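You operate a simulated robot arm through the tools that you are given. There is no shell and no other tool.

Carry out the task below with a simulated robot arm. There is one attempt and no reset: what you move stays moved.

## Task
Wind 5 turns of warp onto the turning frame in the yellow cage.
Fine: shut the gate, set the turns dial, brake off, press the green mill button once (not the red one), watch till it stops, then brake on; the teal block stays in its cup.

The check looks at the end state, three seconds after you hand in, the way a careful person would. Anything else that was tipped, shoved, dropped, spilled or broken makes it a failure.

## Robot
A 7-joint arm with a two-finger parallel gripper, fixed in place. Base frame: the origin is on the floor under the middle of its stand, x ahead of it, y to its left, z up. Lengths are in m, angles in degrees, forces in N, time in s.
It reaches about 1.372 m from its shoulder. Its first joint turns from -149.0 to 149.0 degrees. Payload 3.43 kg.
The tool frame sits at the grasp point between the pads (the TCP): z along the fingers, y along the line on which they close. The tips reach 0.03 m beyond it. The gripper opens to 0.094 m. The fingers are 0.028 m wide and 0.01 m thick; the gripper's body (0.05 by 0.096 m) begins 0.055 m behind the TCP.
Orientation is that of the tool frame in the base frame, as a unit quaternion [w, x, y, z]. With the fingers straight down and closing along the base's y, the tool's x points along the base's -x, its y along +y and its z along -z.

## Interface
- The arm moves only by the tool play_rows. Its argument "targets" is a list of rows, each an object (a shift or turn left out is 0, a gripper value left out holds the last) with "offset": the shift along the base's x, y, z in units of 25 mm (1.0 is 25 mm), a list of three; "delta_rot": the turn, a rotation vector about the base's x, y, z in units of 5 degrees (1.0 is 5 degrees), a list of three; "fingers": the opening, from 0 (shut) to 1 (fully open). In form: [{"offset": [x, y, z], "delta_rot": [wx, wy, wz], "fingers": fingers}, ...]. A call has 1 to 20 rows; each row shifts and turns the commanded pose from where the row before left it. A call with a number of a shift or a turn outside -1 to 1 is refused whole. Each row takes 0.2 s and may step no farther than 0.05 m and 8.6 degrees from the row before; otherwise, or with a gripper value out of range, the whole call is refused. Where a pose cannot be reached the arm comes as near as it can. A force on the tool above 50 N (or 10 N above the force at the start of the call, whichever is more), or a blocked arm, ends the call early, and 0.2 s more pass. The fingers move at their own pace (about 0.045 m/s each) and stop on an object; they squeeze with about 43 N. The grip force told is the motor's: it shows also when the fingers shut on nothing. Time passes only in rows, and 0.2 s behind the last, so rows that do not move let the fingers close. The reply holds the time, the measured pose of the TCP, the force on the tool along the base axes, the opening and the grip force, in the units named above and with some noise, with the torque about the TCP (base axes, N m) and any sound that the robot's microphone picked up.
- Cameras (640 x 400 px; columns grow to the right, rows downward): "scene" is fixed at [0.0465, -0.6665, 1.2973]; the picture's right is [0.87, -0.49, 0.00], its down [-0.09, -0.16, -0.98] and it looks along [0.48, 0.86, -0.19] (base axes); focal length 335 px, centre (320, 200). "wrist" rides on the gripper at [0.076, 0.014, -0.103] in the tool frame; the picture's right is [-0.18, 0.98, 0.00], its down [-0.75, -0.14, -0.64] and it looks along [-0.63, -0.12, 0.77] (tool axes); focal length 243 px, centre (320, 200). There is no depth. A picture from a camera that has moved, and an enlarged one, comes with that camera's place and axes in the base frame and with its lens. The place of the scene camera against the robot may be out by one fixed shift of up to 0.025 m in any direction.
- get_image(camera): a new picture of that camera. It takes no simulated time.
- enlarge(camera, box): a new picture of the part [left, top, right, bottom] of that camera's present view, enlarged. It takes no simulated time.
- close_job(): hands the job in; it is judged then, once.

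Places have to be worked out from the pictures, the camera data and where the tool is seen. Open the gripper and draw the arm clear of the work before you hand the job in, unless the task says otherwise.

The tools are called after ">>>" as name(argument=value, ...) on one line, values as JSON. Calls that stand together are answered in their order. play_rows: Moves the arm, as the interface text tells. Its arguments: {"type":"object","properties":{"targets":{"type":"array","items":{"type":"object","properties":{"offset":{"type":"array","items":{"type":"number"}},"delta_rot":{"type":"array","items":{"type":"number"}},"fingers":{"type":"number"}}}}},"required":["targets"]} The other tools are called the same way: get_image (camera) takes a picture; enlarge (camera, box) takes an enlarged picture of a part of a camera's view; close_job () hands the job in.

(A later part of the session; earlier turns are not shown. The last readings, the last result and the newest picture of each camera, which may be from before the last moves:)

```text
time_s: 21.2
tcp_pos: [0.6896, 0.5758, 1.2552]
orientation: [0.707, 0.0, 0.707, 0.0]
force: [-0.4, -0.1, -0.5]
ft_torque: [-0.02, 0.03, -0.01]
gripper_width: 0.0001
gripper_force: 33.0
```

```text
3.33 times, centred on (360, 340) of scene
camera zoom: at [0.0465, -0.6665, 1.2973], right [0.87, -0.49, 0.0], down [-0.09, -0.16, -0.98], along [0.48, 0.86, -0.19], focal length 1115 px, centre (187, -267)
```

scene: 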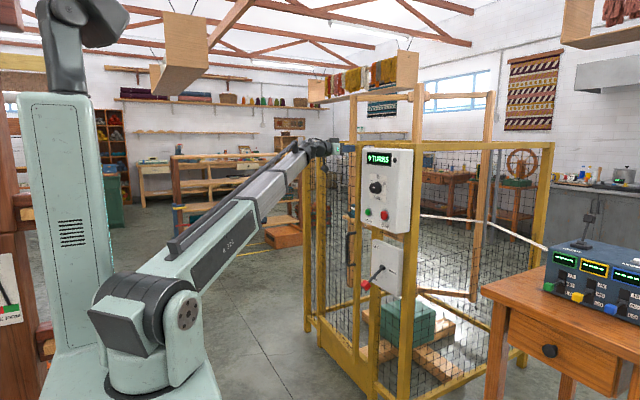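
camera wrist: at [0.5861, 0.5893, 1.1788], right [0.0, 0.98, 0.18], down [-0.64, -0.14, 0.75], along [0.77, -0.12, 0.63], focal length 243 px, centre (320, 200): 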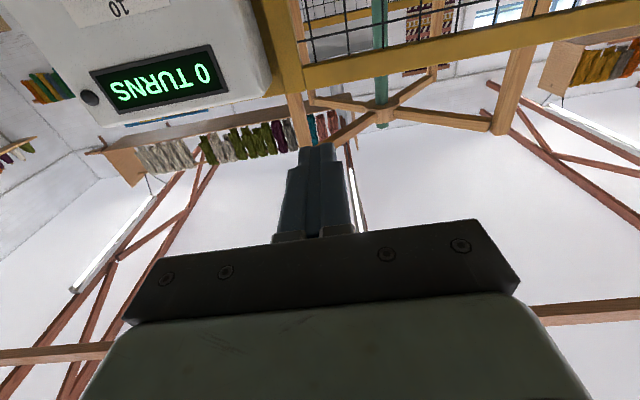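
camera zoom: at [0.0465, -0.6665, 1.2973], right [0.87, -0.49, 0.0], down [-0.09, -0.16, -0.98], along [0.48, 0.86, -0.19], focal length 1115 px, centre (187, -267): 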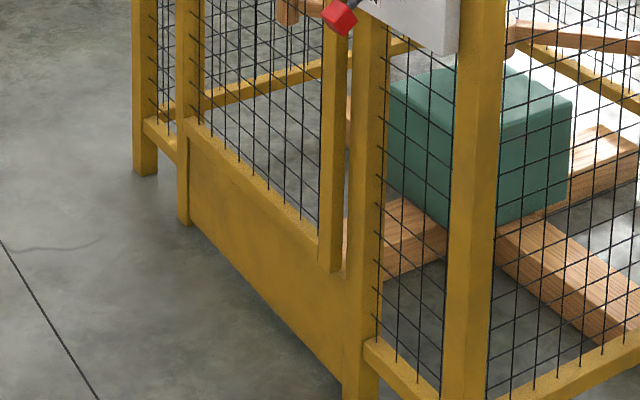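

The gate sits flush on its sill and stays shut. Next I lower the tool to in front of the panel so the wrist camera gets a good view of the dial.

>>> play_rows(targets=[{"offset": [-0.2, -0.5, -0.9]}, {"offset": [-0.2, -0.5, -0.9]}, {"offset": [-0.2, -0.5, -0.9]}, {"offset": [-0.2, -0.5, -0.9]}, {"offset": [-0.2, -0.5, -0.9]}, {"offset": [-0.2, -0.5, -0.9]}, {"offset": [-0.2, -0.5, -0.9]}, {"offset": [-0.2, -0.5, -0.9]}, {"offset": [-0.2, -0.5, -0.9]}, {"offset": [-0.2, -0.5, -0.9]}, {"offset": [-0.2, -0.5, -0.9]}, {"offset": [-0.2, -0.5, -0.9]}, {"offset": [-0.2, -0.5, -0.9]}, {"offset": [-0.2, -0.5, -0.9]}])

>>> get_image(camera="wrist")

>>> get_image(camera="scene")

```text
time_s: 24.2
tcp_pos: [0.6196, 0.3997, 0.939]
orientation: [0.707, -0.001, 0.707, 0.001]
force: [-0.3, 0.1, -0.1]
ft_torque: [0.04, 0.02, 0.01]
gripper_width: 0.0
gripper_force: 32.6
```

```text
taken
camera wrist: at [0.5166, 0.4143, 0.8626], right [0.0, 0.98, 0.18], down [-0.64, -0.14, 0.76], along [0.77, -0.12, 0.63], focal length 243 px, centre (320, 200)
```

wrist: 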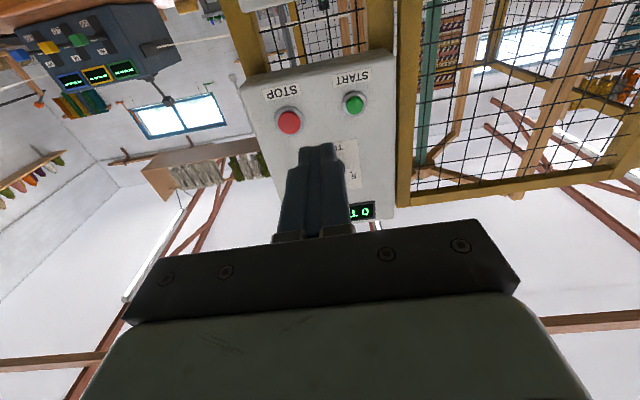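

```text
taken
```

scene: 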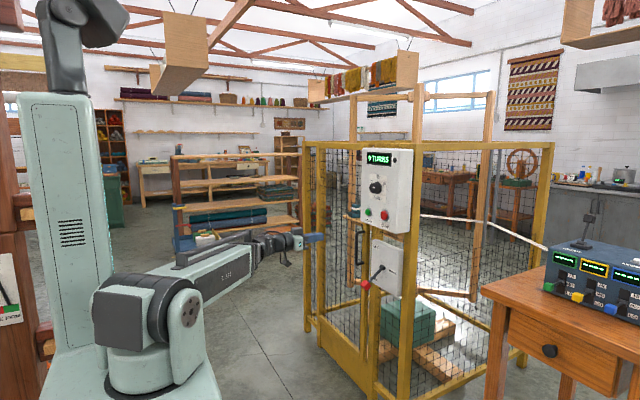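

The panel is in view, but the closed fingers hide the dial. I open the fingers and shift the camera lower and sideways for a clear look.

>>> play_rows(targets=[{"offset": [0, -0.4, 0], "fingers": 1}, {"offset": [0, -0.4, 0], "fingers": 1}, {"offset": [0, -0.4, 0]}, {"offset": [0, -0.4, 0]}, {"offset": [0, -0.4, 0]}, {"offset": [0, 0, 0]}])

>>> get_image(camera="wrist")

>>> enlarge(camera="wrist", box=[240, 60, 420, 230])

```text
time_s: 25.6
tcp_pos: [0.6173, 0.3519, 0.9404]
orientation: [0.706, 0.0, 0.708, 0.0]
force: [0.2, 0.0, 0.3]
ft_torque: [-0.02, 0.0, 0.01]
gripper_width: 0.094
gripper_force: 0.0
```

```text
taken
camera wrist: at [0.5165, 0.365, 0.8633], right [0.0, 0.98, 0.18], down [-0.64, -0.14, 0.76], along [0.77, -0.12, 0.63], focal length 243 px, centre (320, 200)
```

wrist: 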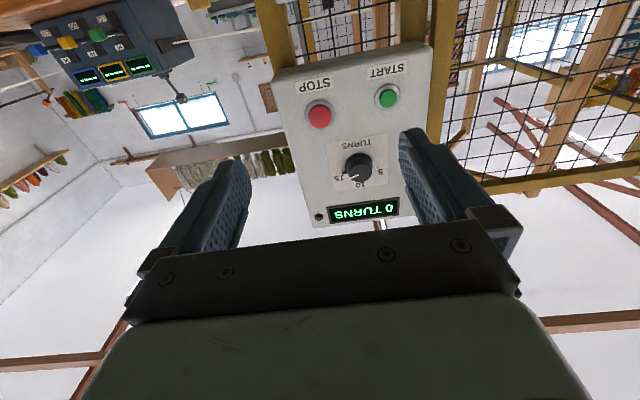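

```text
2.35 times, centred on (330, 145) of wrist
camera zoom: at [0.5165, 0.365, 0.8633], right [0.0, 0.98, 0.18], down [-0.64, -0.14, 0.76], along [0.77, -0.12, 0.63], focal length 571 px, centre (296, 329)
```

zoom: 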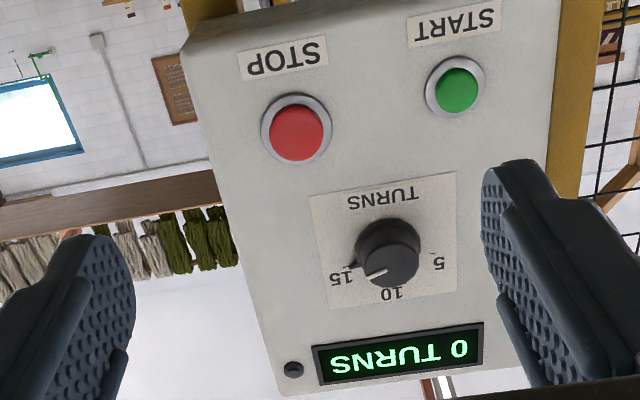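

The dial and both buttons are clear. I zoom in closely on the dial and the buttons for measurements.

>>> enlarge(camera="wrist", box=[320, 125, 390, 195])

>>> enlarge(camera="wrist", box=[290, 50, 430, 140])

>>> enlarge(camera="scene", box=[360, 170, 400, 200])

```text
5.71 times, centred on (355, 160) of wrist
camera zoom: at [0.5165, 0.365, 0.8633], right [0.0, 0.98, 0.18], down [-0.64, -0.14, 0.76], along [0.77, -0.12, 0.63], focal length 1386 px, centre (120, 429)
```

zoom: 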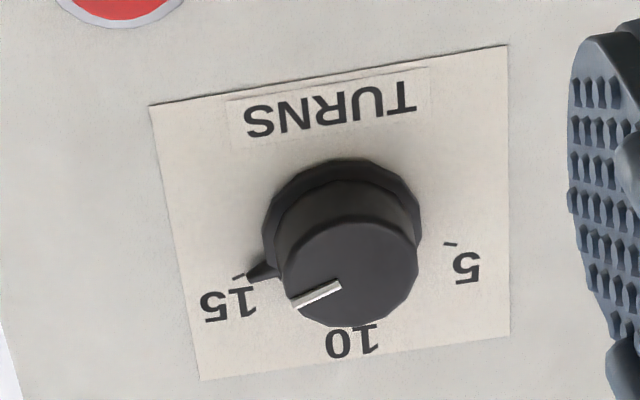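

```text
4.44 times, centred on (360, 95) of wrist
camera zoom: at [0.5165, 0.365, 0.8633], right [0.0, 0.98, 0.18], down [-0.64, -0.14, 0.76], along [0.77, -0.12, 0.63], focal length 1078 px, centre (142, 667)
```

zoom: 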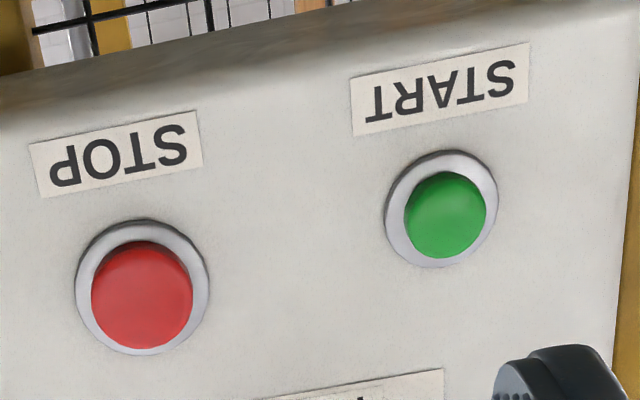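

```text
13.33 times, centred on (380, 185) of scene
camera zoom: at [0.0465, -0.6665, 1.2973], right [0.87, -0.49, 0.0], down [-0.09, -0.16, -0.98], along [0.48, 0.86, -0.19], focal length 4461 px, centre (-480, 400)
```

zoom: 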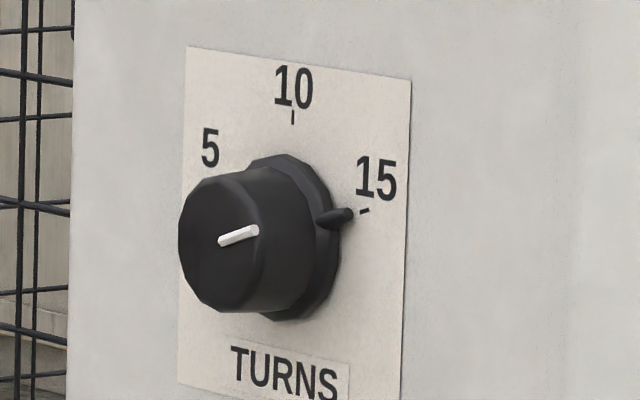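

The dial's black wedge and white line both sit on the 15 tick. Triangulation puts the dial's centre on the panel at about (0.898, 0.390, 1.106), with a 44 mm knob about 27 mm deep and ticks at ±70° about the top, so 15→5 is about 140° counter-clockwise. I move to a pre-grasp in front of the knob.

>>> play_rows(targets=[{"offset": [0.7, 0.22, 0.95], "fingers": 0.8}, {"offset": [0.7, 0.22, 0.95]}, {"offset": [0.7, 0.22, 0.95]}, {"offset": [0.7, 0.22, 0.95]}, {"offset": [0.7, 0.22, 0.95]}, {"offset": [0.7, 0.22, 0.95]}, {"offset": [0.7, 0.2, 0.93]}])

>>> get_image(camera="wrist")

>>> enlarge(camera="scene", box=[310, 140, 430, 240])

```text
time_s: 27.2
tcp_pos: [0.7426, 0.3901, 1.1044]
orientation: [0.706, -0.001, 0.708, 0.001]
force: [-0.9, -0.1, -1.2]
ft_torque: [-0.03, 0.01, 0.0]
gripper_width: 0.0752
gripper_force: 0.0
```

```text
taken
camera wrist: at [0.6408, 0.4031, 1.0279], right [0.0, 0.98, 0.18], down [-0.64, -0.14, 0.76], along [0.77, -0.12, 0.63], focal length 243 px, centre (320, 200)
```

wrist: 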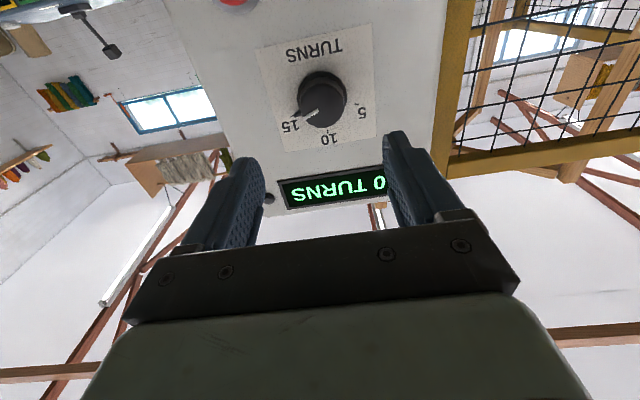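

```text
4.00 times, centred on (370, 190) of scene
camera zoom: at [0.0465, -0.6665, 1.2973], right [0.87, -0.49, 0.0], down [-0.09, -0.16, -0.98], along [0.48, 0.86, -0.19], focal length 1338 px, centre (120, 240)
```

zoom: 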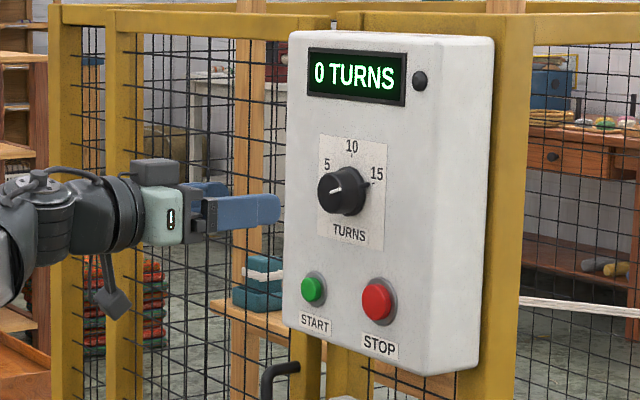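

I'm lined up roughly. I zoom again from this closer viewpoint to refine the knob's centre.

>>> enlarge(camera="wrist", box=[230, 0, 410, 160])

```text
2.50 times, centred on (320, 80) of wrist
camera zoom: at [0.6408, 0.4031, 1.0279], right [0.0, 0.98, 0.18], down [-0.64, -0.14, 0.76], along [0.77, -0.12, 0.63], focal length 606 px, centre (320, 500)
```

zoom: 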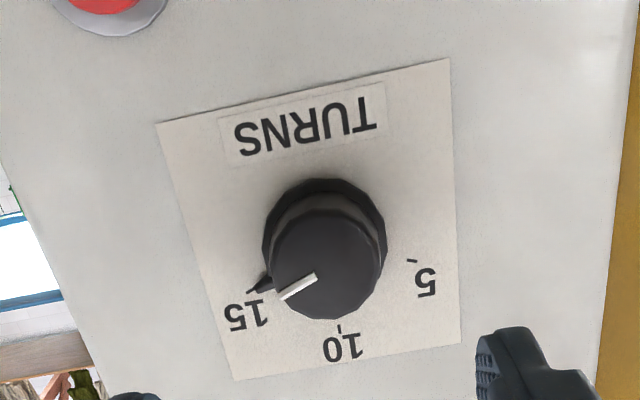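

The refined centre is y≈0.390, z≈1.105, with the panel face at x≈0.898 and the knob's front at x≈0.874. Before grasping I test rolling the wrist +70° here in free space, so one grip can do the whole turn.

>>> play_rows(targets=[{"delta_rot": [1, 0, 0]}, {"delta_rot": [1, 0, 0]}, {"delta_rot": [1, 0, 0]}, {"delta_rot": [1, 0, 0]}, {"delta_rot": [1, 0, 0]}, {"delta_rot": [1, 0, 0]}, {"delta_rot": [1, 0, 0]}, {"delta_rot": [1, 0, 0]}, {"delta_rot": [1, 0, 0]}, {"delta_rot": [1, 0, 0]}, {"delta_rot": [1, 0, 0]}, {"delta_rot": [1, 0, 0]}, {"delta_rot": [1, 0, 0]}, {"delta_rot": [1, 0, 0]}])

>>> get_image(camera="wrist")

```text
time_s: 30.2
tcp_pos: [0.7425, 0.3885, 1.1048]
orientation: [0.579, 0.406, 0.579, 0.407]
force: [-0.6, -0.4, -1.0]
ft_torque: [0.02, 0.01, -0.02]
gripper_width: 0.0752
gripper_force: 0.1
```

```text
taken
camera wrist: at [0.6388, 0.465, 1.0922], right [0.0, 0.16, 0.99], down [-0.64, -0.76, 0.12], along [0.77, -0.63, 0.1], focal length 243 px, centre (320, 200)
```

wrist: 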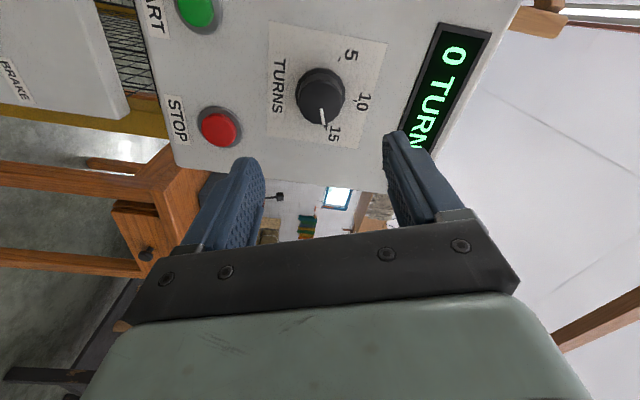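

Rolling is fine and the camera now sees the dial from the side, with the wedge perpendicular to the finger axis. I advance so the fingertips straddle the knob, stopping just short of the panel.

>>> play_rows(targets=[{"offset": [0.9, 0.06, 0.03]}, {"offset": [0.9, 0, 0]}, {"offset": [0.9, 0, 0]}, {"offset": [0.8, 0, 0]}, {"offset": [0.6, 0, 0]}, {"offset": [0.5, 0, 0]}])

>>> get_image(camera="wrist")

>>> enlarge(camera="scene", box=[340, 150, 430, 230])

```text
time_s: 31.6
tcp_pos: [0.8574, 0.3922, 1.1061]
orientation: [0.579, 0.404, 0.58, 0.407]
force: [-0.1, -0.5, -0.2]
ft_torque: [-0.01, 0.0, -0.02]
gripper_width: 0.0751
gripper_force: 0.1
```

```text
taken
camera wrist: at [0.7542, 0.4666, 1.0936], right [0.0, 0.16, 0.99], down [-0.64, -0.76, 0.13], along [0.77, -0.63, 0.1], focal length 243 px, centre (320, 200)
```

wrist: 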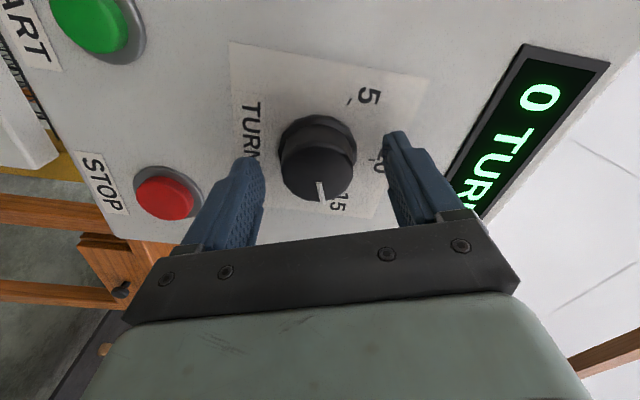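

```text
5.00 times, centred on (385, 190) of scene
camera zoom: at [0.0465, -0.6665, 1.2973], right [0.87, -0.49, 0.0], down [-0.09, -0.16, -0.98], along [0.48, 0.86, -0.19], focal length 1673 px, centre (-5, 250)
```

zoom: 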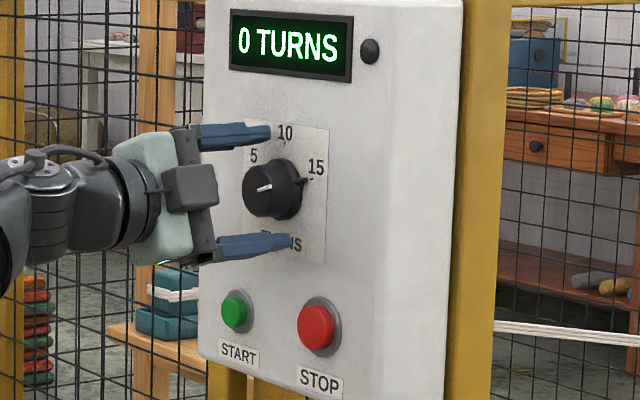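

The fingers straddle the knob well. I close onto it.

>>> play_rows(targets=[{"fingers": 0}, {"fingers": 0}, {"fingers": 0}, {"fingers": 0}])

>>> get_image(camera="wrist")

```text
time_s: 32.6
tcp_pos: [0.8571, 0.39, 1.1048]
orientation: [0.579, 0.405, 0.58, 0.406]
force: [-3.2, -5.2, -14.5]
ft_torque: [0.0, 0.49, -0.19]
gripper_width: 0.0433
gripper_force: 44.6
```

```text
taken
camera wrist: at [0.7542, 0.4661, 1.0928], right [0.0, 0.16, 0.99], down [-0.64, -0.76, 0.13], along [0.77, -0.63, 0.1], focal length 243 px, centre (320, 200)
```

wrist: 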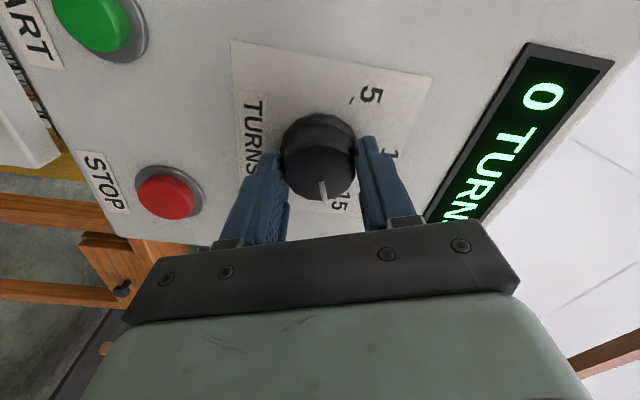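

The knob is gripped (43 mm) with a small sideways load, so I shift about 1.5 mm to relieve it and start turning counter-clockwise by 20°.

>>> play_rows(targets=[{"offset": [0, -0.03, -0.06]}, {"delta_rot": [-1, 0, 0]}, {"delta_rot": [-1, 0, 0]}, {"delta_rot": [-1, 0, 0]}, {"delta_rot": [-1, 0, 0]}])

>>> get_image(camera="wrist")

>>> enlarge(camera="scene", box=[340, 150, 430, 230])

```text
time_s: 33.8
tcp_pos: [0.8566, 0.3903, 1.1059]
orientation: [0.641, 0.297, 0.641, 0.301]
force: [8.7, -0.3, 11.7]
ft_torque: [0.02, -0.08, 0.43]
gripper_width: 0.0435
gripper_force: 45.5
```

```text
taken
camera wrist: at [0.754, 0.4569, 1.0671], right [0.0, 0.49, 0.87], down [-0.64, -0.67, 0.38], along [0.77, -0.56, 0.32], focal length 243 px, centre (320, 200)
```

wrist: 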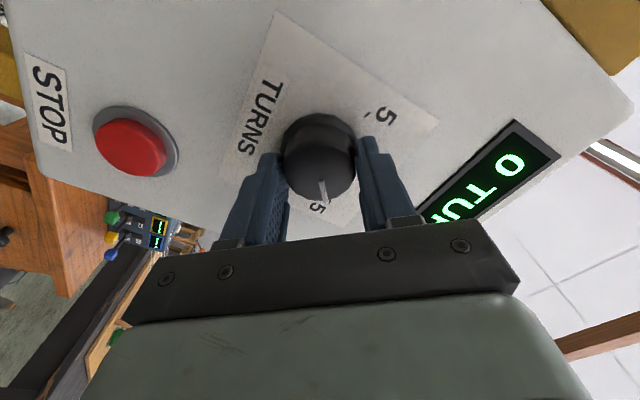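

```text
5.00 times, centred on (385, 190) of scene
camera zoom: at [0.0465, -0.6665, 1.2973], right [0.87, -0.49, 0.0], down [-0.09, -0.16, -0.98], along [0.48, 0.86, -0.19], focal length 1673 px, centre (-5, 250)
```

zoom: 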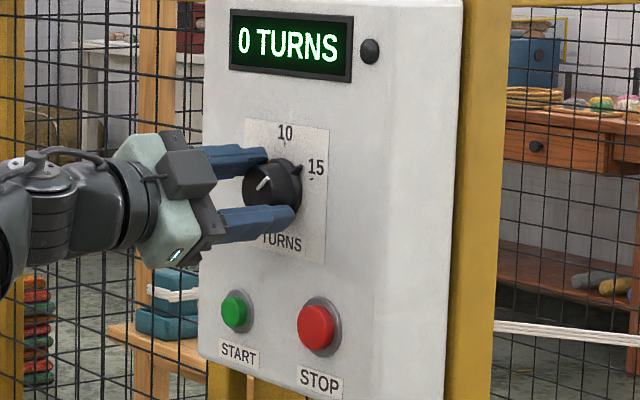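

The knob turns with the grip and the pointer has moved off 15. I continue 50° more, to mid-way.

>>> play_rows(targets=[{"delta_rot": [-1, 0, 0]}, {"delta_rot": [-1, 0, 0]}, {"delta_rot": [-1, 0, 0]}, {"delta_rot": [-1, 0, 0]}, {"delta_rot": [-1, 0, 0]}, {"delta_rot": [-1, 0, 0]}, {"delta_rot": [-1, 0, 0]}, {"delta_rot": [-1, 0, 0]}, {"delta_rot": [-1, 0, 0]}, {"delta_rot": [-1, 0, 0]}])

>>> get_image(camera="wrist")

>>> enlarge(camera="scene", box=[340, 150, 430, 230])

```text
time_s: 36.0
tcp_pos: [0.8547, 0.393, 1.1049]
orientation: [0.706, -0.001, 0.708, 0.001]
force: [5.5, 18.5, 9.7]
ft_torque: [-0.03, 0.51, 0.27]
gripper_width: 0.0434
gripper_force: 45.4
```

```text
taken
camera wrist: at [0.7533, 0.4046, 1.028], right [0.0, 0.98, 0.18], down [-0.64, -0.14, 0.76], along [0.77, -0.11, 0.63], focal length 243 px, centre (320, 200)
```

wrist: 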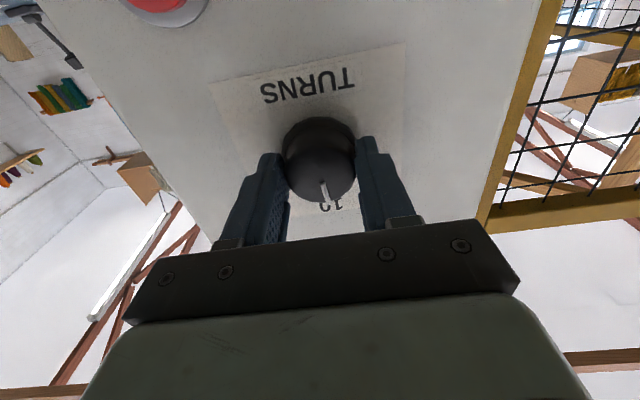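

```text
5.00 times, centred on (385, 190) of scene
camera zoom: at [0.0465, -0.6665, 1.2973], right [0.87, -0.49, 0.0], down [-0.09, -0.16, -0.98], along [0.48, 0.86, -0.19], focal length 1673 px, centre (-5, 250)
```

zoom: 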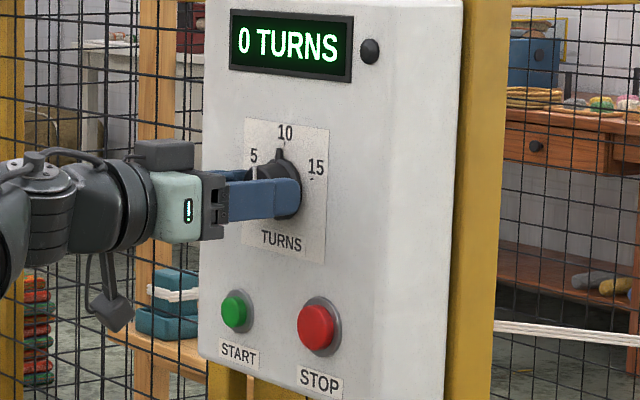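

The wedge is on 10 after 70°, so the scale is 14° per turn. I relieve the side load and turn another 40° toward 5.

>>> play_rows(targets=[{"offset": [0, 0.08, 0.03]}, {"delta_rot": [-1, 0, 0]}, {"delta_rot": [-1, 0, 0]}, {"delta_rot": [-1, 0, 0]}, {"delta_rot": [-1, 0, 0]}, {"delta_rot": [-1, 0, 0]}, {"delta_rot": [-1, 0, 0]}, {"delta_rot": [-1, 0, 0]}, {"delta_rot": [-1, 0, 0]}])

>>> get_image(camera="wrist")

>>> enlarge(camera="scene", box=[340, 150, 430, 230])

```text
time_s: 38.0
tcp_pos: [0.8563, 0.3909, 1.1055]
orientation: [0.662, -0.242, 0.666, -0.243]
force: [-22.4, -10.0, -29.6]
ft_torque: [-0.02, 0.89, -0.06]
gripper_width: 0.0429
gripper_force: 44.9
```

```text
taken
camera wrist: at [0.7531, 0.3529, 1.0371], right [0.0, 0.87, -0.49], down [-0.64, 0.38, 0.67], along [0.77, 0.31, 0.56], focal length 243 px, centre (320, 200)
```

wrist: 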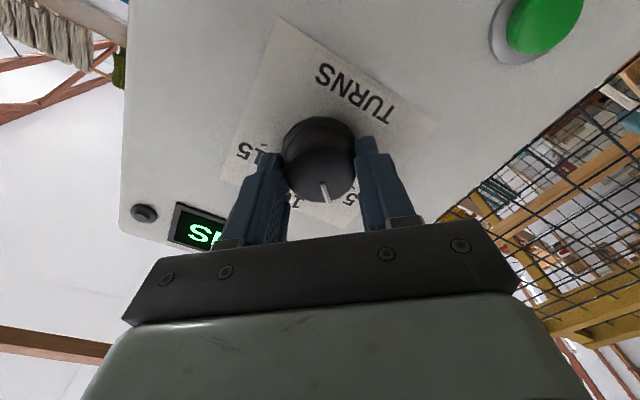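

```text
5.00 times, centred on (385, 190) of scene
camera zoom: at [0.0465, -0.6665, 1.2973], right [0.87, -0.49, 0.0], down [-0.09, -0.16, -0.98], along [0.48, 0.86, -0.19], focal length 1673 px, centre (-5, 250)
```

zoom: 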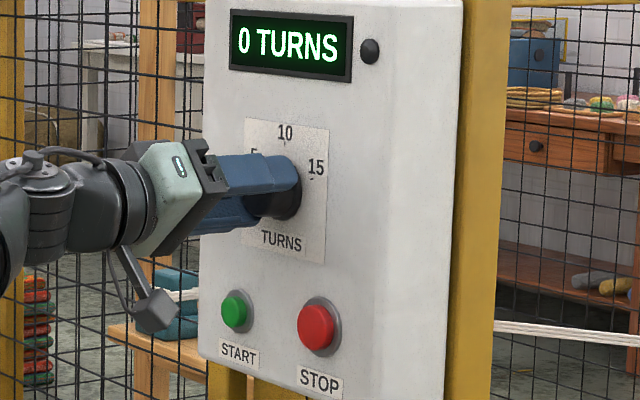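

At −40° there's a ~38 N load from slight misalignment. I relieve it, then turn the remaining 30°.

>>> play_rows(targets=[{"offset": [-0.05, -0.05, -0.09]}, {"offset": [0, 0, 0]}, {"delta_rot": [-1, 0, 0]}, {"delta_rot": [-1, 0, 0]}])

```text
time_s: 39.0
tcp_pos: [0.8568, 0.3906, 1.1051]
orientation: [0.64, -0.299, 0.641, -0.3]
force: [1.1, -5.7, -4.1]
ft_torque: [-0.06, 0.37, -0.59]
gripper_width: 0.0429
gripper_force: 45.0
```

The load has dropped to about 7 N. I turn the last 20° and look.

>>> play_rows(targets=[{"delta_rot": [-1, 0, 0]}, {"delta_rot": [-1, 0, 0]}, {"delta_rot": [-1, 0, 0]}, {"delta_rot": [-1, 0, 0]}])

>>> get_image(camera="wrist")

>>> enlarge(camera="wrist", box=[250, 90, 400, 220])

```text
time_s: 40.0
tcp_pos: [0.8559, 0.3886, 1.1041]
orientation: [0.578, -0.405, 0.58, -0.407]
force: [11.1, -9.2, 15.4]
ft_torque: [0.82, -0.29, -0.25]
gripper_width: 0.0431
gripper_force: 45.6
```

```text
taken
camera wrist: at [0.7526, 0.323, 1.0646], right [0.0, 0.51, -0.86], down [-0.64, 0.66, 0.39], along [0.77, 0.55, 0.33], focal length 243 px, centre (320, 200)
```

wrist: 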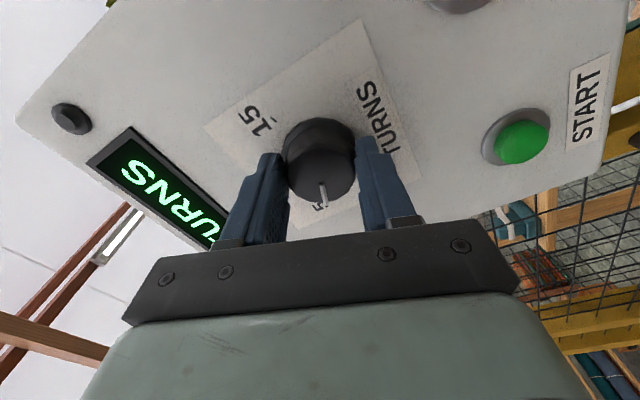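

```text
3.08 times, centred on (325, 155) of wrist
camera zoom: at [0.7526, 0.323, 1.0646], right [0.0, 0.51, -0.86], down [-0.64, 0.66, 0.39], along [0.77, 0.55, 0.33], focal length 746 px, centre (305, 338)
```

zoom: 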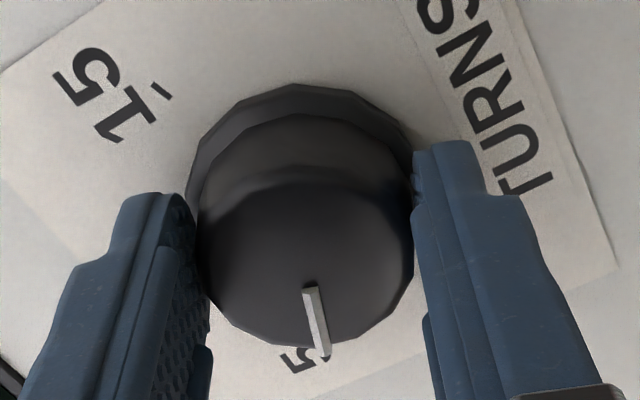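

The white line now points to the 5 label. I open the fingers gently and retreat straight back to check the pointer.

>>> play_rows(targets=[{"fingers": 0.8}, {"fingers": 0.8}, {"fingers": 0.8}])

>>> enlarge(camera="wrist", box=[250, 90, 400, 220])

>>> enlarge(camera="scene", box=[360, 165, 400, 205])

```text
time_s: 40.8
tcp_pos: [0.8546, 0.3897, 1.1037]
orientation: [0.578, -0.405, 0.58, -0.406]
force: [-0.3, 0.5, 0.7]
ft_torque: [-0.02, -0.03, 0.0]
gripper_width: 0.0752
gripper_force: 0.1
```

```text
3.08 times, centred on (325, 155) of wrist
camera zoom: at [0.7524, 0.324, 1.0637], right [0.0, 0.51, -0.86], down [-0.64, 0.66, 0.39], along [0.77, 0.55, 0.33], focal length 746 px, centre (305, 338)
```

zoom: 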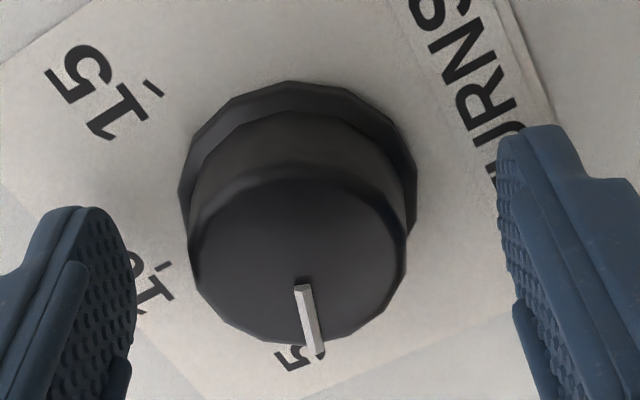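

```text
10.00 times, centred on (380, 185) of scene
camera zoom: at [0.0465, -0.6665, 1.2973], right [0.87, -0.49, 0.0], down [-0.09, -0.16, -0.98], along [0.48, 0.86, -0.19], focal length 3346 px, centre (-280, 350)
```

zoom: 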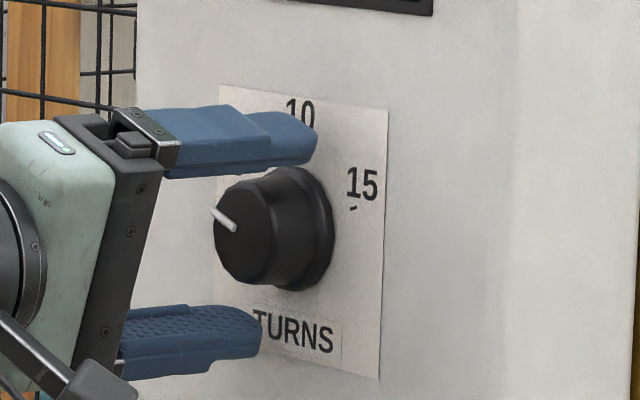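

I back straight off the knob and roll back to level for a clear view of the pointer against the ticks.

>>> play_rows(targets=[{"offset": [-0.5, 0, 0]}, {"offset": [-0.8, 0, 0]}, {"offset": [-0.9, 0, 0]}, {"offset": [-0.9, 0, 0]}, {"offset": [-0.9, 0, 0]}, {"offset": [-0.5, 0, 0], "delta_rot": [1, 0, 0]}, {"delta_rot": [1, 0, 0]}, {"delta_rot": [1, 0, 0]}, {"delta_rot": [1, 0, 0]}, {"delta_rot": [1, 0, 0]}, {"delta_rot": [1, 0, 0]}, {"delta_rot": [1, 0, 0]}, {"delta_rot": [1, 0, 0]}, {"delta_rot": [1, 0, 0]}, {"delta_rot": [1, 0, 0]}, {"delta_rot": [1, 0, 0]}, {"delta_rot": [1, 0, 0]}, {"delta_rot": [1, 0, 0]}, {"delta_rot": [1, 0, 0]}])

>>> enlarge(camera="wrist", box=[250, 0, 410, 160])

>>> enlarge(camera="scene", box=[360, 165, 400, 205])

```text
time_s: 44.8
tcp_pos: [0.7435, 0.3903, 1.1039]
orientation: [0.706, 0.0, 0.708, 0.001]
force: [-0.4, 0.4, -0.1]
ft_torque: [0.0, 0.01, 0.0]
gripper_width: 0.0753
gripper_force: 0.0
```

```text
2.50 times, centred on (330, 80) of wrist
camera zoom: at [0.6405, 0.4043, 1.0268], right [0.0, 0.98, 0.19], down [-0.64, -0.14, 0.75], along [0.77, -0.12, 0.63], focal length 606 px, centre (295, 500)
```

zoom: 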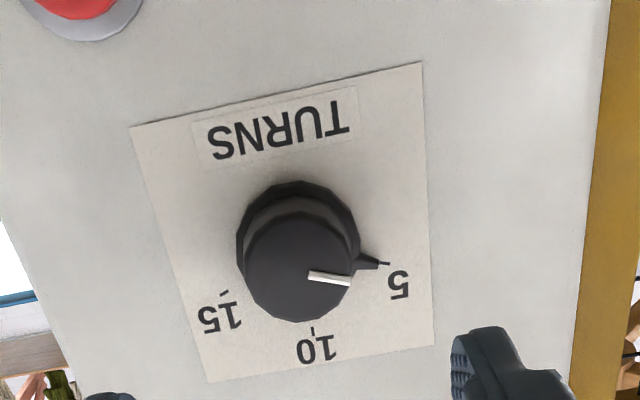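

```text
10.00 times, centred on (380, 185) of scene
camera zoom: at [0.0465, -0.6665, 1.2973], right [0.87, -0.49, 0.0], down [-0.09, -0.16, -0.98], along [0.48, 0.86, -0.19], focal length 3346 px, centre (-280, 350)
```

zoom: 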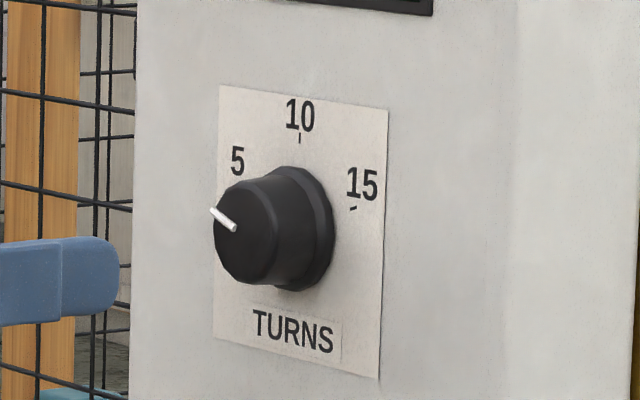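

The wedge is on the 5 tick. I zoom further to confirm how exactly it lines up.

>>> enlarge(camera="wrist", box=[300, 60, 370, 130])

>>> get_image(camera="wrist")

```text
5.71 times, centred on (335, 95) of wrist
camera zoom: at [0.6405, 0.4043, 1.0268], right [0.0, 0.98, 0.19], down [-0.64, -0.14, 0.75], along [0.77, -0.12, 0.63], focal length 1386 px, centre (234, 800)
```

zoom: 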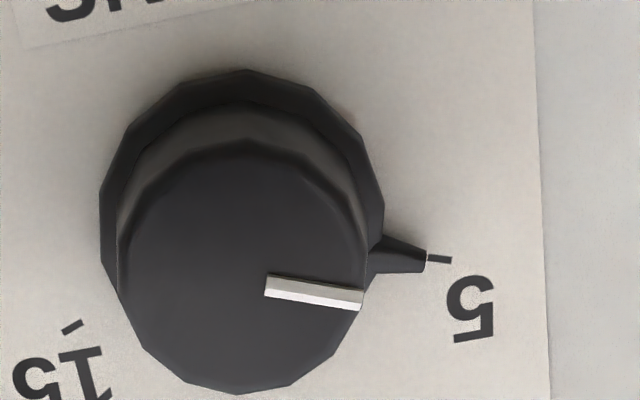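

```text
taken
camera wrist: at [0.6405, 0.4043, 1.0268], right [0.0, 0.98, 0.19], down [-0.64, -0.14, 0.75], along [0.77, -0.12, 0.63], focal length 243 px, centre (320, 200)
```

wrist: 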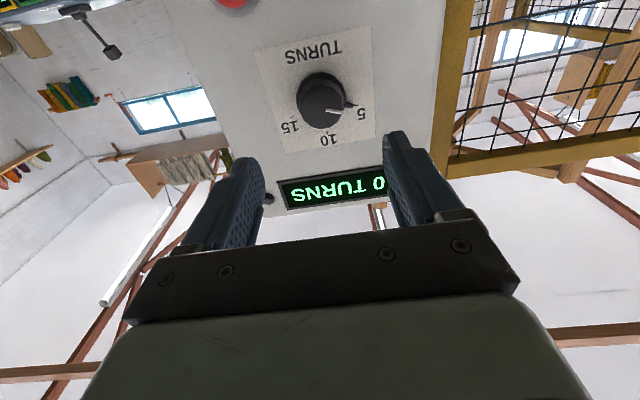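

The wedge tip lines up with the 5 tick. Next comes the brake, so I back away and lower while pitching the tool down 45° to look straight at the brake box.

>>> play_rows(targets=[{"offset": [-0.8, 0, 0]}, {"offset": [-0.8, 0, -0.5]}, {"offset": [-0.7, 0, -1], "delta_rot": [0, 1, 0]}, {"offset": [-0.5, 0, -1], "delta_rot": [0, 1, 0]}, {"offset": [-0.5, 0, -1], "delta_rot": [0, 1, 0]}, {"offset": [-0.5, 0, -1], "delta_rot": [0, 1, 0]}, {"offset": [-0.5, 0, -1], "delta_rot": [0, 1, 0]}, {"offset": [-0.5, 0, -1], "delta_rot": [0, 1, 0]}, {"offset": [-0.5, 0, -1], "delta_rot": [0, 1, 0]}, {"offset": [-0.4, 0, -1], "delta_rot": [0, 1, 0]}, {"offset": [0, 0, -1], "delta_rot": [0, 1, 0]}, {"offset": [0, 0, -1]}, {"offset": [0, 0, -1]}])

>>> get_image(camera="wrist")

>>> get_image(camera="scene")

```text
time_s: 47.6
tcp_pos: [0.5997, 0.3893, 0.8157]
orientation: [0.382, 0.0, 0.924, 0.0]
force: [0.4, 0.5, 0.7]
ft_torque: [-0.01, 0.0, 0.01]
gripper_width: 0.0752
gripper_force: 0.1
```

```text
taken
camera wrist: at [0.4745, 0.4041, 0.8335], right [0.13, 0.98, 0.13], down [0.08, -0.14, 0.99], along [0.99, -0.12, -0.1], focal length 243 px, centre (320, 200)
```

wrist: 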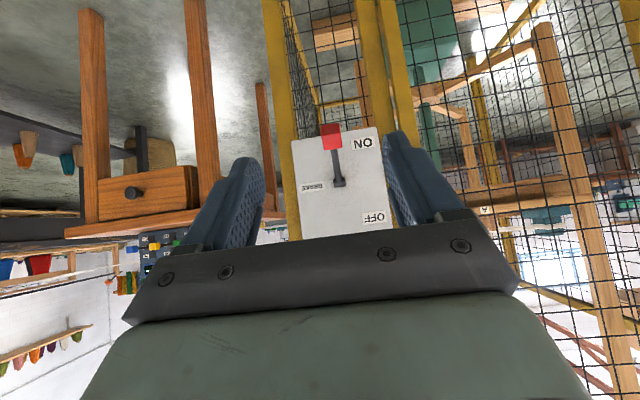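

```text
taken
```

scene: 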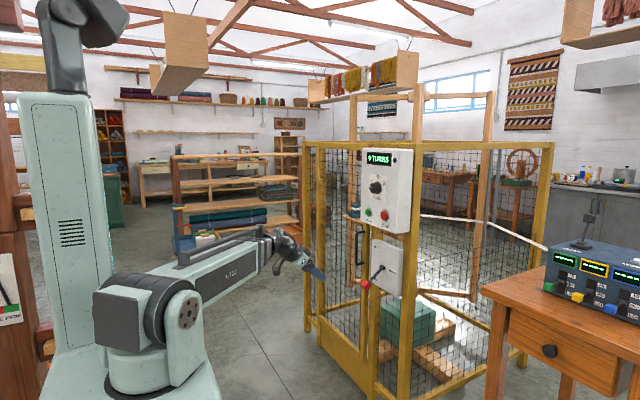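

The brake box is in view (image is upside down) with the lever pointing down. I zoom in on it.

>>> enlarge(camera="wrist", box=[280, 110, 400, 240])

>>> enlarge(camera="scene", box=[340, 230, 420, 310])

```text
3.08 times, centred on (340, 175) of wrist
camera zoom: at [0.4745, 0.4041, 0.8335], right [0.13, 0.98, 0.13], down [0.08, -0.14, 0.99], along [0.99, -0.12, -0.1], focal length 746 px, centre (258, 277)
```

zoom: 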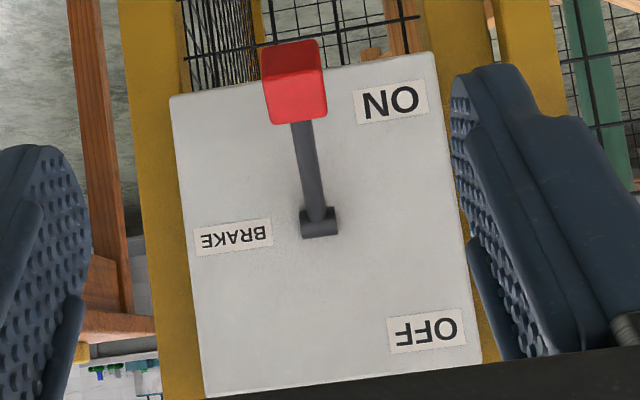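

```text
5.00 times, centred on (380, 270) of scene
camera zoom: at [0.0465, -0.6665, 1.2973], right [0.87, -0.49, 0.0], down [-0.09, -0.16, -0.98], along [0.48, 0.86, -0.19], focal length 1673 px, centre (20, -150)
```

zoom: 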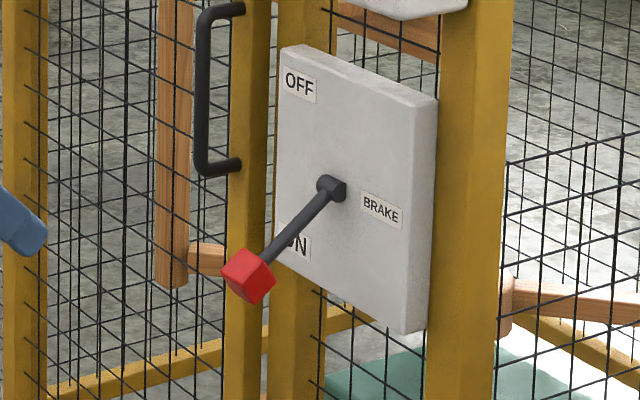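

The lever pitches up and down about a horizontal hub at about (0.936, 0.391, 0.758). Its red knob is at about (0.850, 0.390, 0.699), which is ON, so OFF is up. I level the tool with the fingers closed and come in low, in front of and beneath the knob.

>>> play_rows(targets=[{"offset": [0.4, 0, -0.78], "delta_rot": [0, -1, 0], "fingers": 0}, {"offset": [0.4, 0, -0.78], "delta_rot": [0, -1, 0]}, {"offset": [0.4, 0, -0.78], "delta_rot": [0, -1, 0]}, {"offset": [0.4, 0, -0.78], "delta_rot": [0, -1, 0]}, {"offset": [0.4, 0, -0.78], "delta_rot": [0, -1, 0]}, {"offset": [0.4, 0, -0.78], "delta_rot": [0, -1, 0]}, {"offset": [0.4, 0, -0.78], "delta_rot": [0, -1, 0]}, {"offset": [0.4, 0, -0.78], "delta_rot": [0, -1, 0]}, {"offset": [0.4, 0, -0.78], "delta_rot": [0, -1, 0]}])

>>> get_image(camera="wrist")

>>> enlarge(camera="scene", box=[290, 220, 430, 340])

```text
time_s: 49.6
tcp_pos: [0.6904, 0.3925, 0.6395]
orientation: [0.707, -0.001, 0.707, 0.001]
force: [0.0, -0.2, -0.8]
ft_torque: [0.01, 0.03, 0.0]
gripper_width: 0.0001
gripper_force: 32.4
```

```text
taken
camera wrist: at [0.588, 0.4052, 0.5631], right [0.0, 0.98, 0.18], down [-0.64, -0.14, 0.75], along [0.77, -0.12, 0.63], focal length 243 px, centre (320, 200)
```

wrist: 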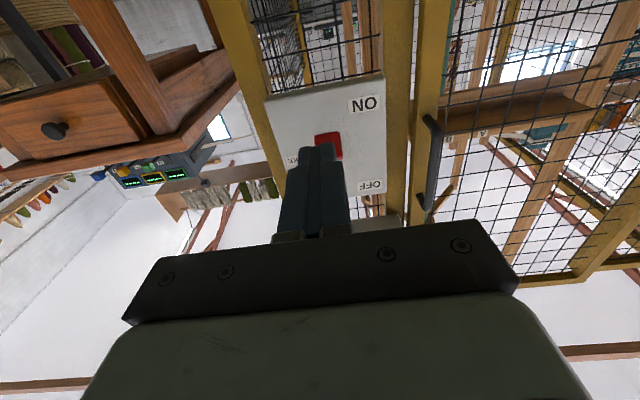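

```text
3.33 times, centred on (360, 280) of scene
camera zoom: at [0.0465, -0.6665, 1.2973], right [0.87, -0.49, 0.0], down [-0.09, -0.16, -0.98], along [0.48, 0.86, -0.19], focal length 1115 px, centre (187, -67)
```

zoom: 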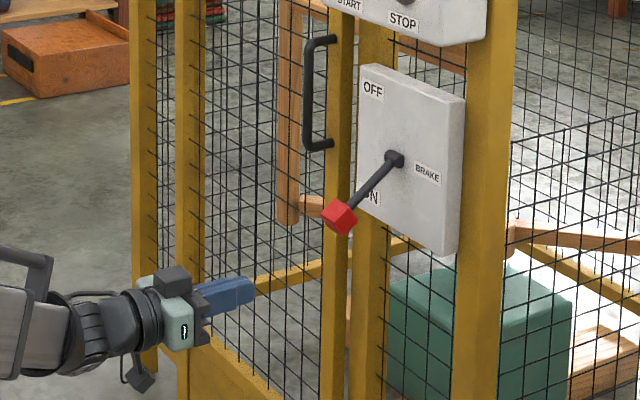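

The knob is confirmed at y≈0.39, z≈0.70, directly ahead and above the fingers. I slide in beneath it.

>>> play_rows(targets=[{"offset": [0.95, -0.05, 0]}, {"offset": [0.95, -0.03, 0]}, {"offset": [0.95, 0, 0]}, {"offset": [0.95, 0, 0]}, {"offset": [0.95, 0, 0]}, {"offset": [0.95, 0, 0]}])

>>> enlarge(camera="scene", box=[290, 220, 430, 340])

>>> get_image(camera="wrist")

```text
time_s: 51.0
tcp_pos: [0.8331, 0.3892, 0.6398]
orientation: [0.707, -0.001, 0.707, 0.001]
force: [0.1, -0.2, 0.4]
ft_torque: [-0.02, 0.03, 0.01]
gripper_width: 0.0002
gripper_force: 33.1
```

```text
3.33 times, centred on (360, 280) of scene
camera zoom: at [0.0465, -0.6665, 1.2973], right [0.87, -0.49, 0.0], down [-0.09, -0.16, -0.98], along [0.48, 0.86, -0.19], focal length 1115 px, centre (187, -67)
```

zoom: 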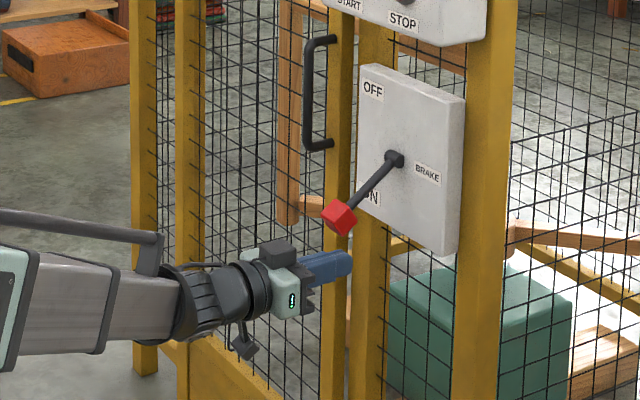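

```text
taken
camera wrist: at [0.7299, 0.4017, 0.5638], right [0.0, 0.98, 0.18], down [-0.64, -0.14, 0.75], along [0.77, -0.12, 0.63], focal length 243 px, centre (320, 200)
```

wrist: 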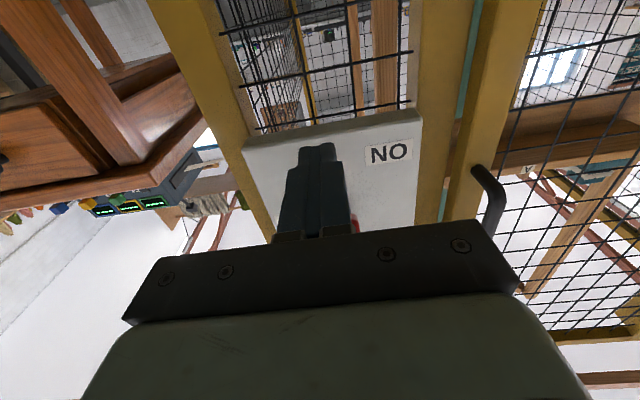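

The fingers are right under the red knob. I lift in steps toward OFF.

>>> play_rows(targets=[{"offset": [0, 0, 0.6]}, {"offset": [0, 0, 0.6]}, {"offset": [0, 0, 0.6]}, {"offset": [0, 0, 0.6]}, {"offset": [0, 0, 0.6]}, {"offset": [0, 0, 0.6]}, {"offset": [0, 0, 0.6]}])

>>> enlarge(camera="scene", box=[290, 220, 430, 340])

```text
time_s: 51.9
tcp_pos: [0.8299, 0.388, 0.6822]
orientation: [0.703, -0.002, 0.711, 0.003]
force: [-3.5, 1.4, -3.8]
ft_torque: [-0.01, -0.03, -0.01]
gripper_width: 0.0002
gripper_force: 32.8
stopped in row 4: the force on the tool passed its limit at 66 N (the readings are from after the stop); the commanded pose is now the measured one
```

```text
3.33 times, centred on (360, 280) of scene
camera zoom: at [0.0465, -0.6665, 1.2973], right [0.87, -0.49, 0.0], down [-0.09, -0.16, -0.98], along [0.48, 0.86, -0.19], focal length 1115 px, centre (187, -67)
```

zoom: 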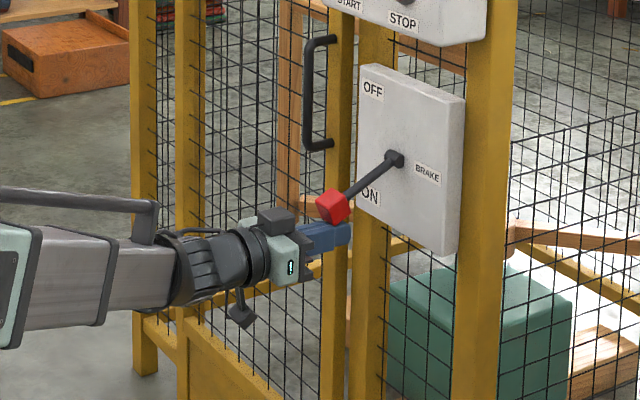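

The knob has moved up some, but the push tripped the force limit. I continue more slowly.

>>> play_rows(targets=[{"offset": [0, 0, 0.2]}, {"offset": [0, 0, 0.2]}, {"offset": [0, 0, 0.2]}, {"offset": [0, 0, 0.2]}, {"offset": [0, 0, 0.2]}, {"offset": [0, 0, 0.2]}, {"offset": [0, 0, 0.2]}, {"offset": [0, 0, 0.2]}])

>>> enlarge(camera="scene", box=[290, 220, 430, 340])

```text
time_s: 52.5
tcp_pos: [0.8269, 0.3887, 0.6883]
orientation: [0.701, -0.001, 0.713, 0.003]
force: [-4.7, 1.5, -3.4]
ft_torque: [-0.04, -0.09, -0.06]
gripper_width: 0.0001
gripper_force: 33.2
stopped in row 2: the force on the tool passed its limit at 58 N (the readings are from after the stop); the commanded pose is now the measured one
```

```text
3.33 times, centred on (360, 280) of scene
camera zoom: at [0.0465, -0.6665, 1.2973], right [0.87, -0.49, 0.0], down [-0.09, -0.16, -0.98], along [0.48, 0.86, -0.19], focal length 1115 px, centre (187, -67)
```

zoom: 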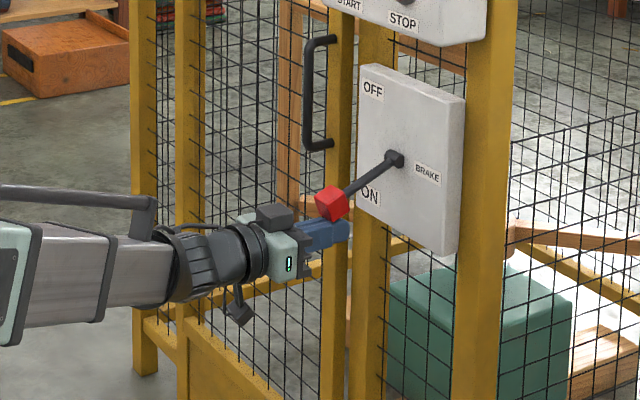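

The knob needs to move outward as it rises, so a straight lift jams by friction. I follow the arc instead, moving slightly −x while going up in small steps.

>>> play_rows(targets=[{"offset": [-0.05, 0, 0.18]}, {"offset": [-0.06, 0, 0.18]}, {"offset": [-0.06, 0, 0.2]}, {"offset": [-0.05, 0, 0.2]}, {"offset": [-0.04, 0, 0.2]}, {"offset": [-0.03, 0, 0.2]}, {"offset": [-0.01, 0, 0.2]}, {"offset": [0, 0, 0.2]}])

>>> enlarge(camera="scene", box=[290, 220, 430, 340])

```text
time_s: 53.5
tcp_pos: [0.8187, 0.3875, 0.7043]
orientation: [0.701, -0.002, 0.713, 0.004]
force: [-5.9, 1.0, -3.1]
ft_torque: [0.03, -0.06, -0.07]
gripper_width: 0.0
gripper_force: 33.2
stopped in row 4: the force on the tool passed its limit at 52 N (the readings are from after the stop); the commanded pose is now the measured one
```

```text
3.33 times, centred on (360, 280) of scene
camera zoom: at [0.0465, -0.6665, 1.2973], right [0.87, -0.49, 0.0], down [-0.09, -0.16, -0.98], along [0.48, 0.86, -0.19], focal length 1115 px, centre (187, -67)
```

zoom: 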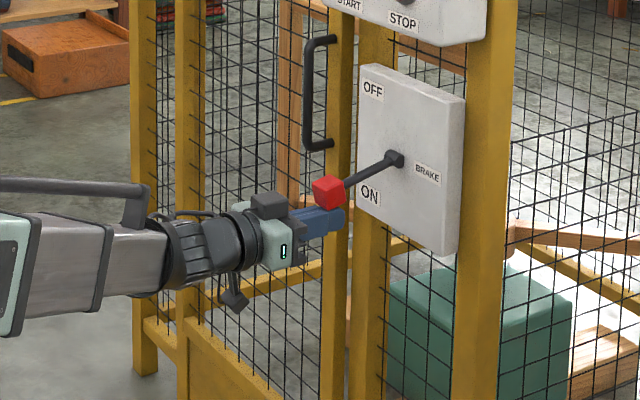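

Progress: the lever is stiff but nearly horizontal. I drop slightly, reposition 12 mm further under the knob, and lift again more slowly.

>>> play_rows(targets=[{"offset": [0, 0, -0.3]}, {"offset": [0.5, 0.05, 0]}, {"offset": [0, 0, 0.2]}, {"offset": [0, 0, 0.12]}, {"offset": [-0.01, 0, 0.12]}, {"offset": [-0.01, 0, 0.12]}, {"offset": [-0.01, 0, 0.12]}, {"offset": [-0.01, 0, 0.12]}, {"offset": [-0.01, 0, 0.12]}, {"offset": [0, 0, 0.12]}, {"offset": [0, 0, 0.12]}, {"offset": [0, 0, 0.12]}, {"offset": [0, 0, 0.12]}, {"offset": [0, 0, 0.12]}, {"offset": [0, 0, 0.12]}])

>>> enlarge(camera="scene", box=[290, 220, 430, 340])

```text
time_s: 54.0
tcp_pos: [0.8221, 0.3896, 0.6945]
orientation: [0.697, -0.001, 0.717, 0.005]
force: [-6.9, 0.6, -4.0]
ft_torque: [0.01, -0.08, -0.03]
gripper_width: 0.0
gripper_force: 32.5
stopped in row 2: the force on the tool passed its limit at 69 N (the readings are from after the stop); the commanded pose is now the measured one
```

```text
3.33 times, centred on (360, 280) of scene
camera zoom: at [0.0465, -0.6665, 1.2973], right [0.87, -0.49, 0.0], down [-0.09, -0.16, -0.98], along [0.48, 0.86, -0.19], focal length 1115 px, centre (187, -67)
```

zoom: 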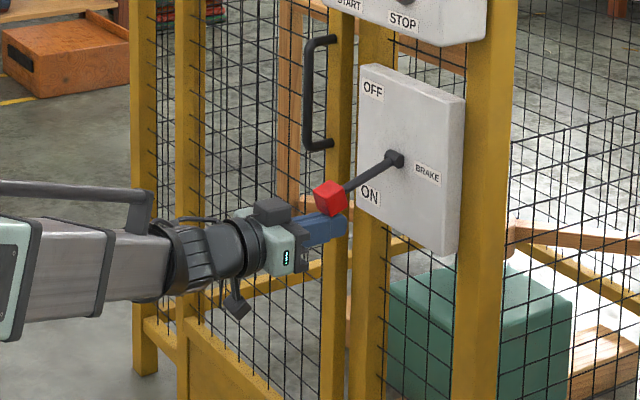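

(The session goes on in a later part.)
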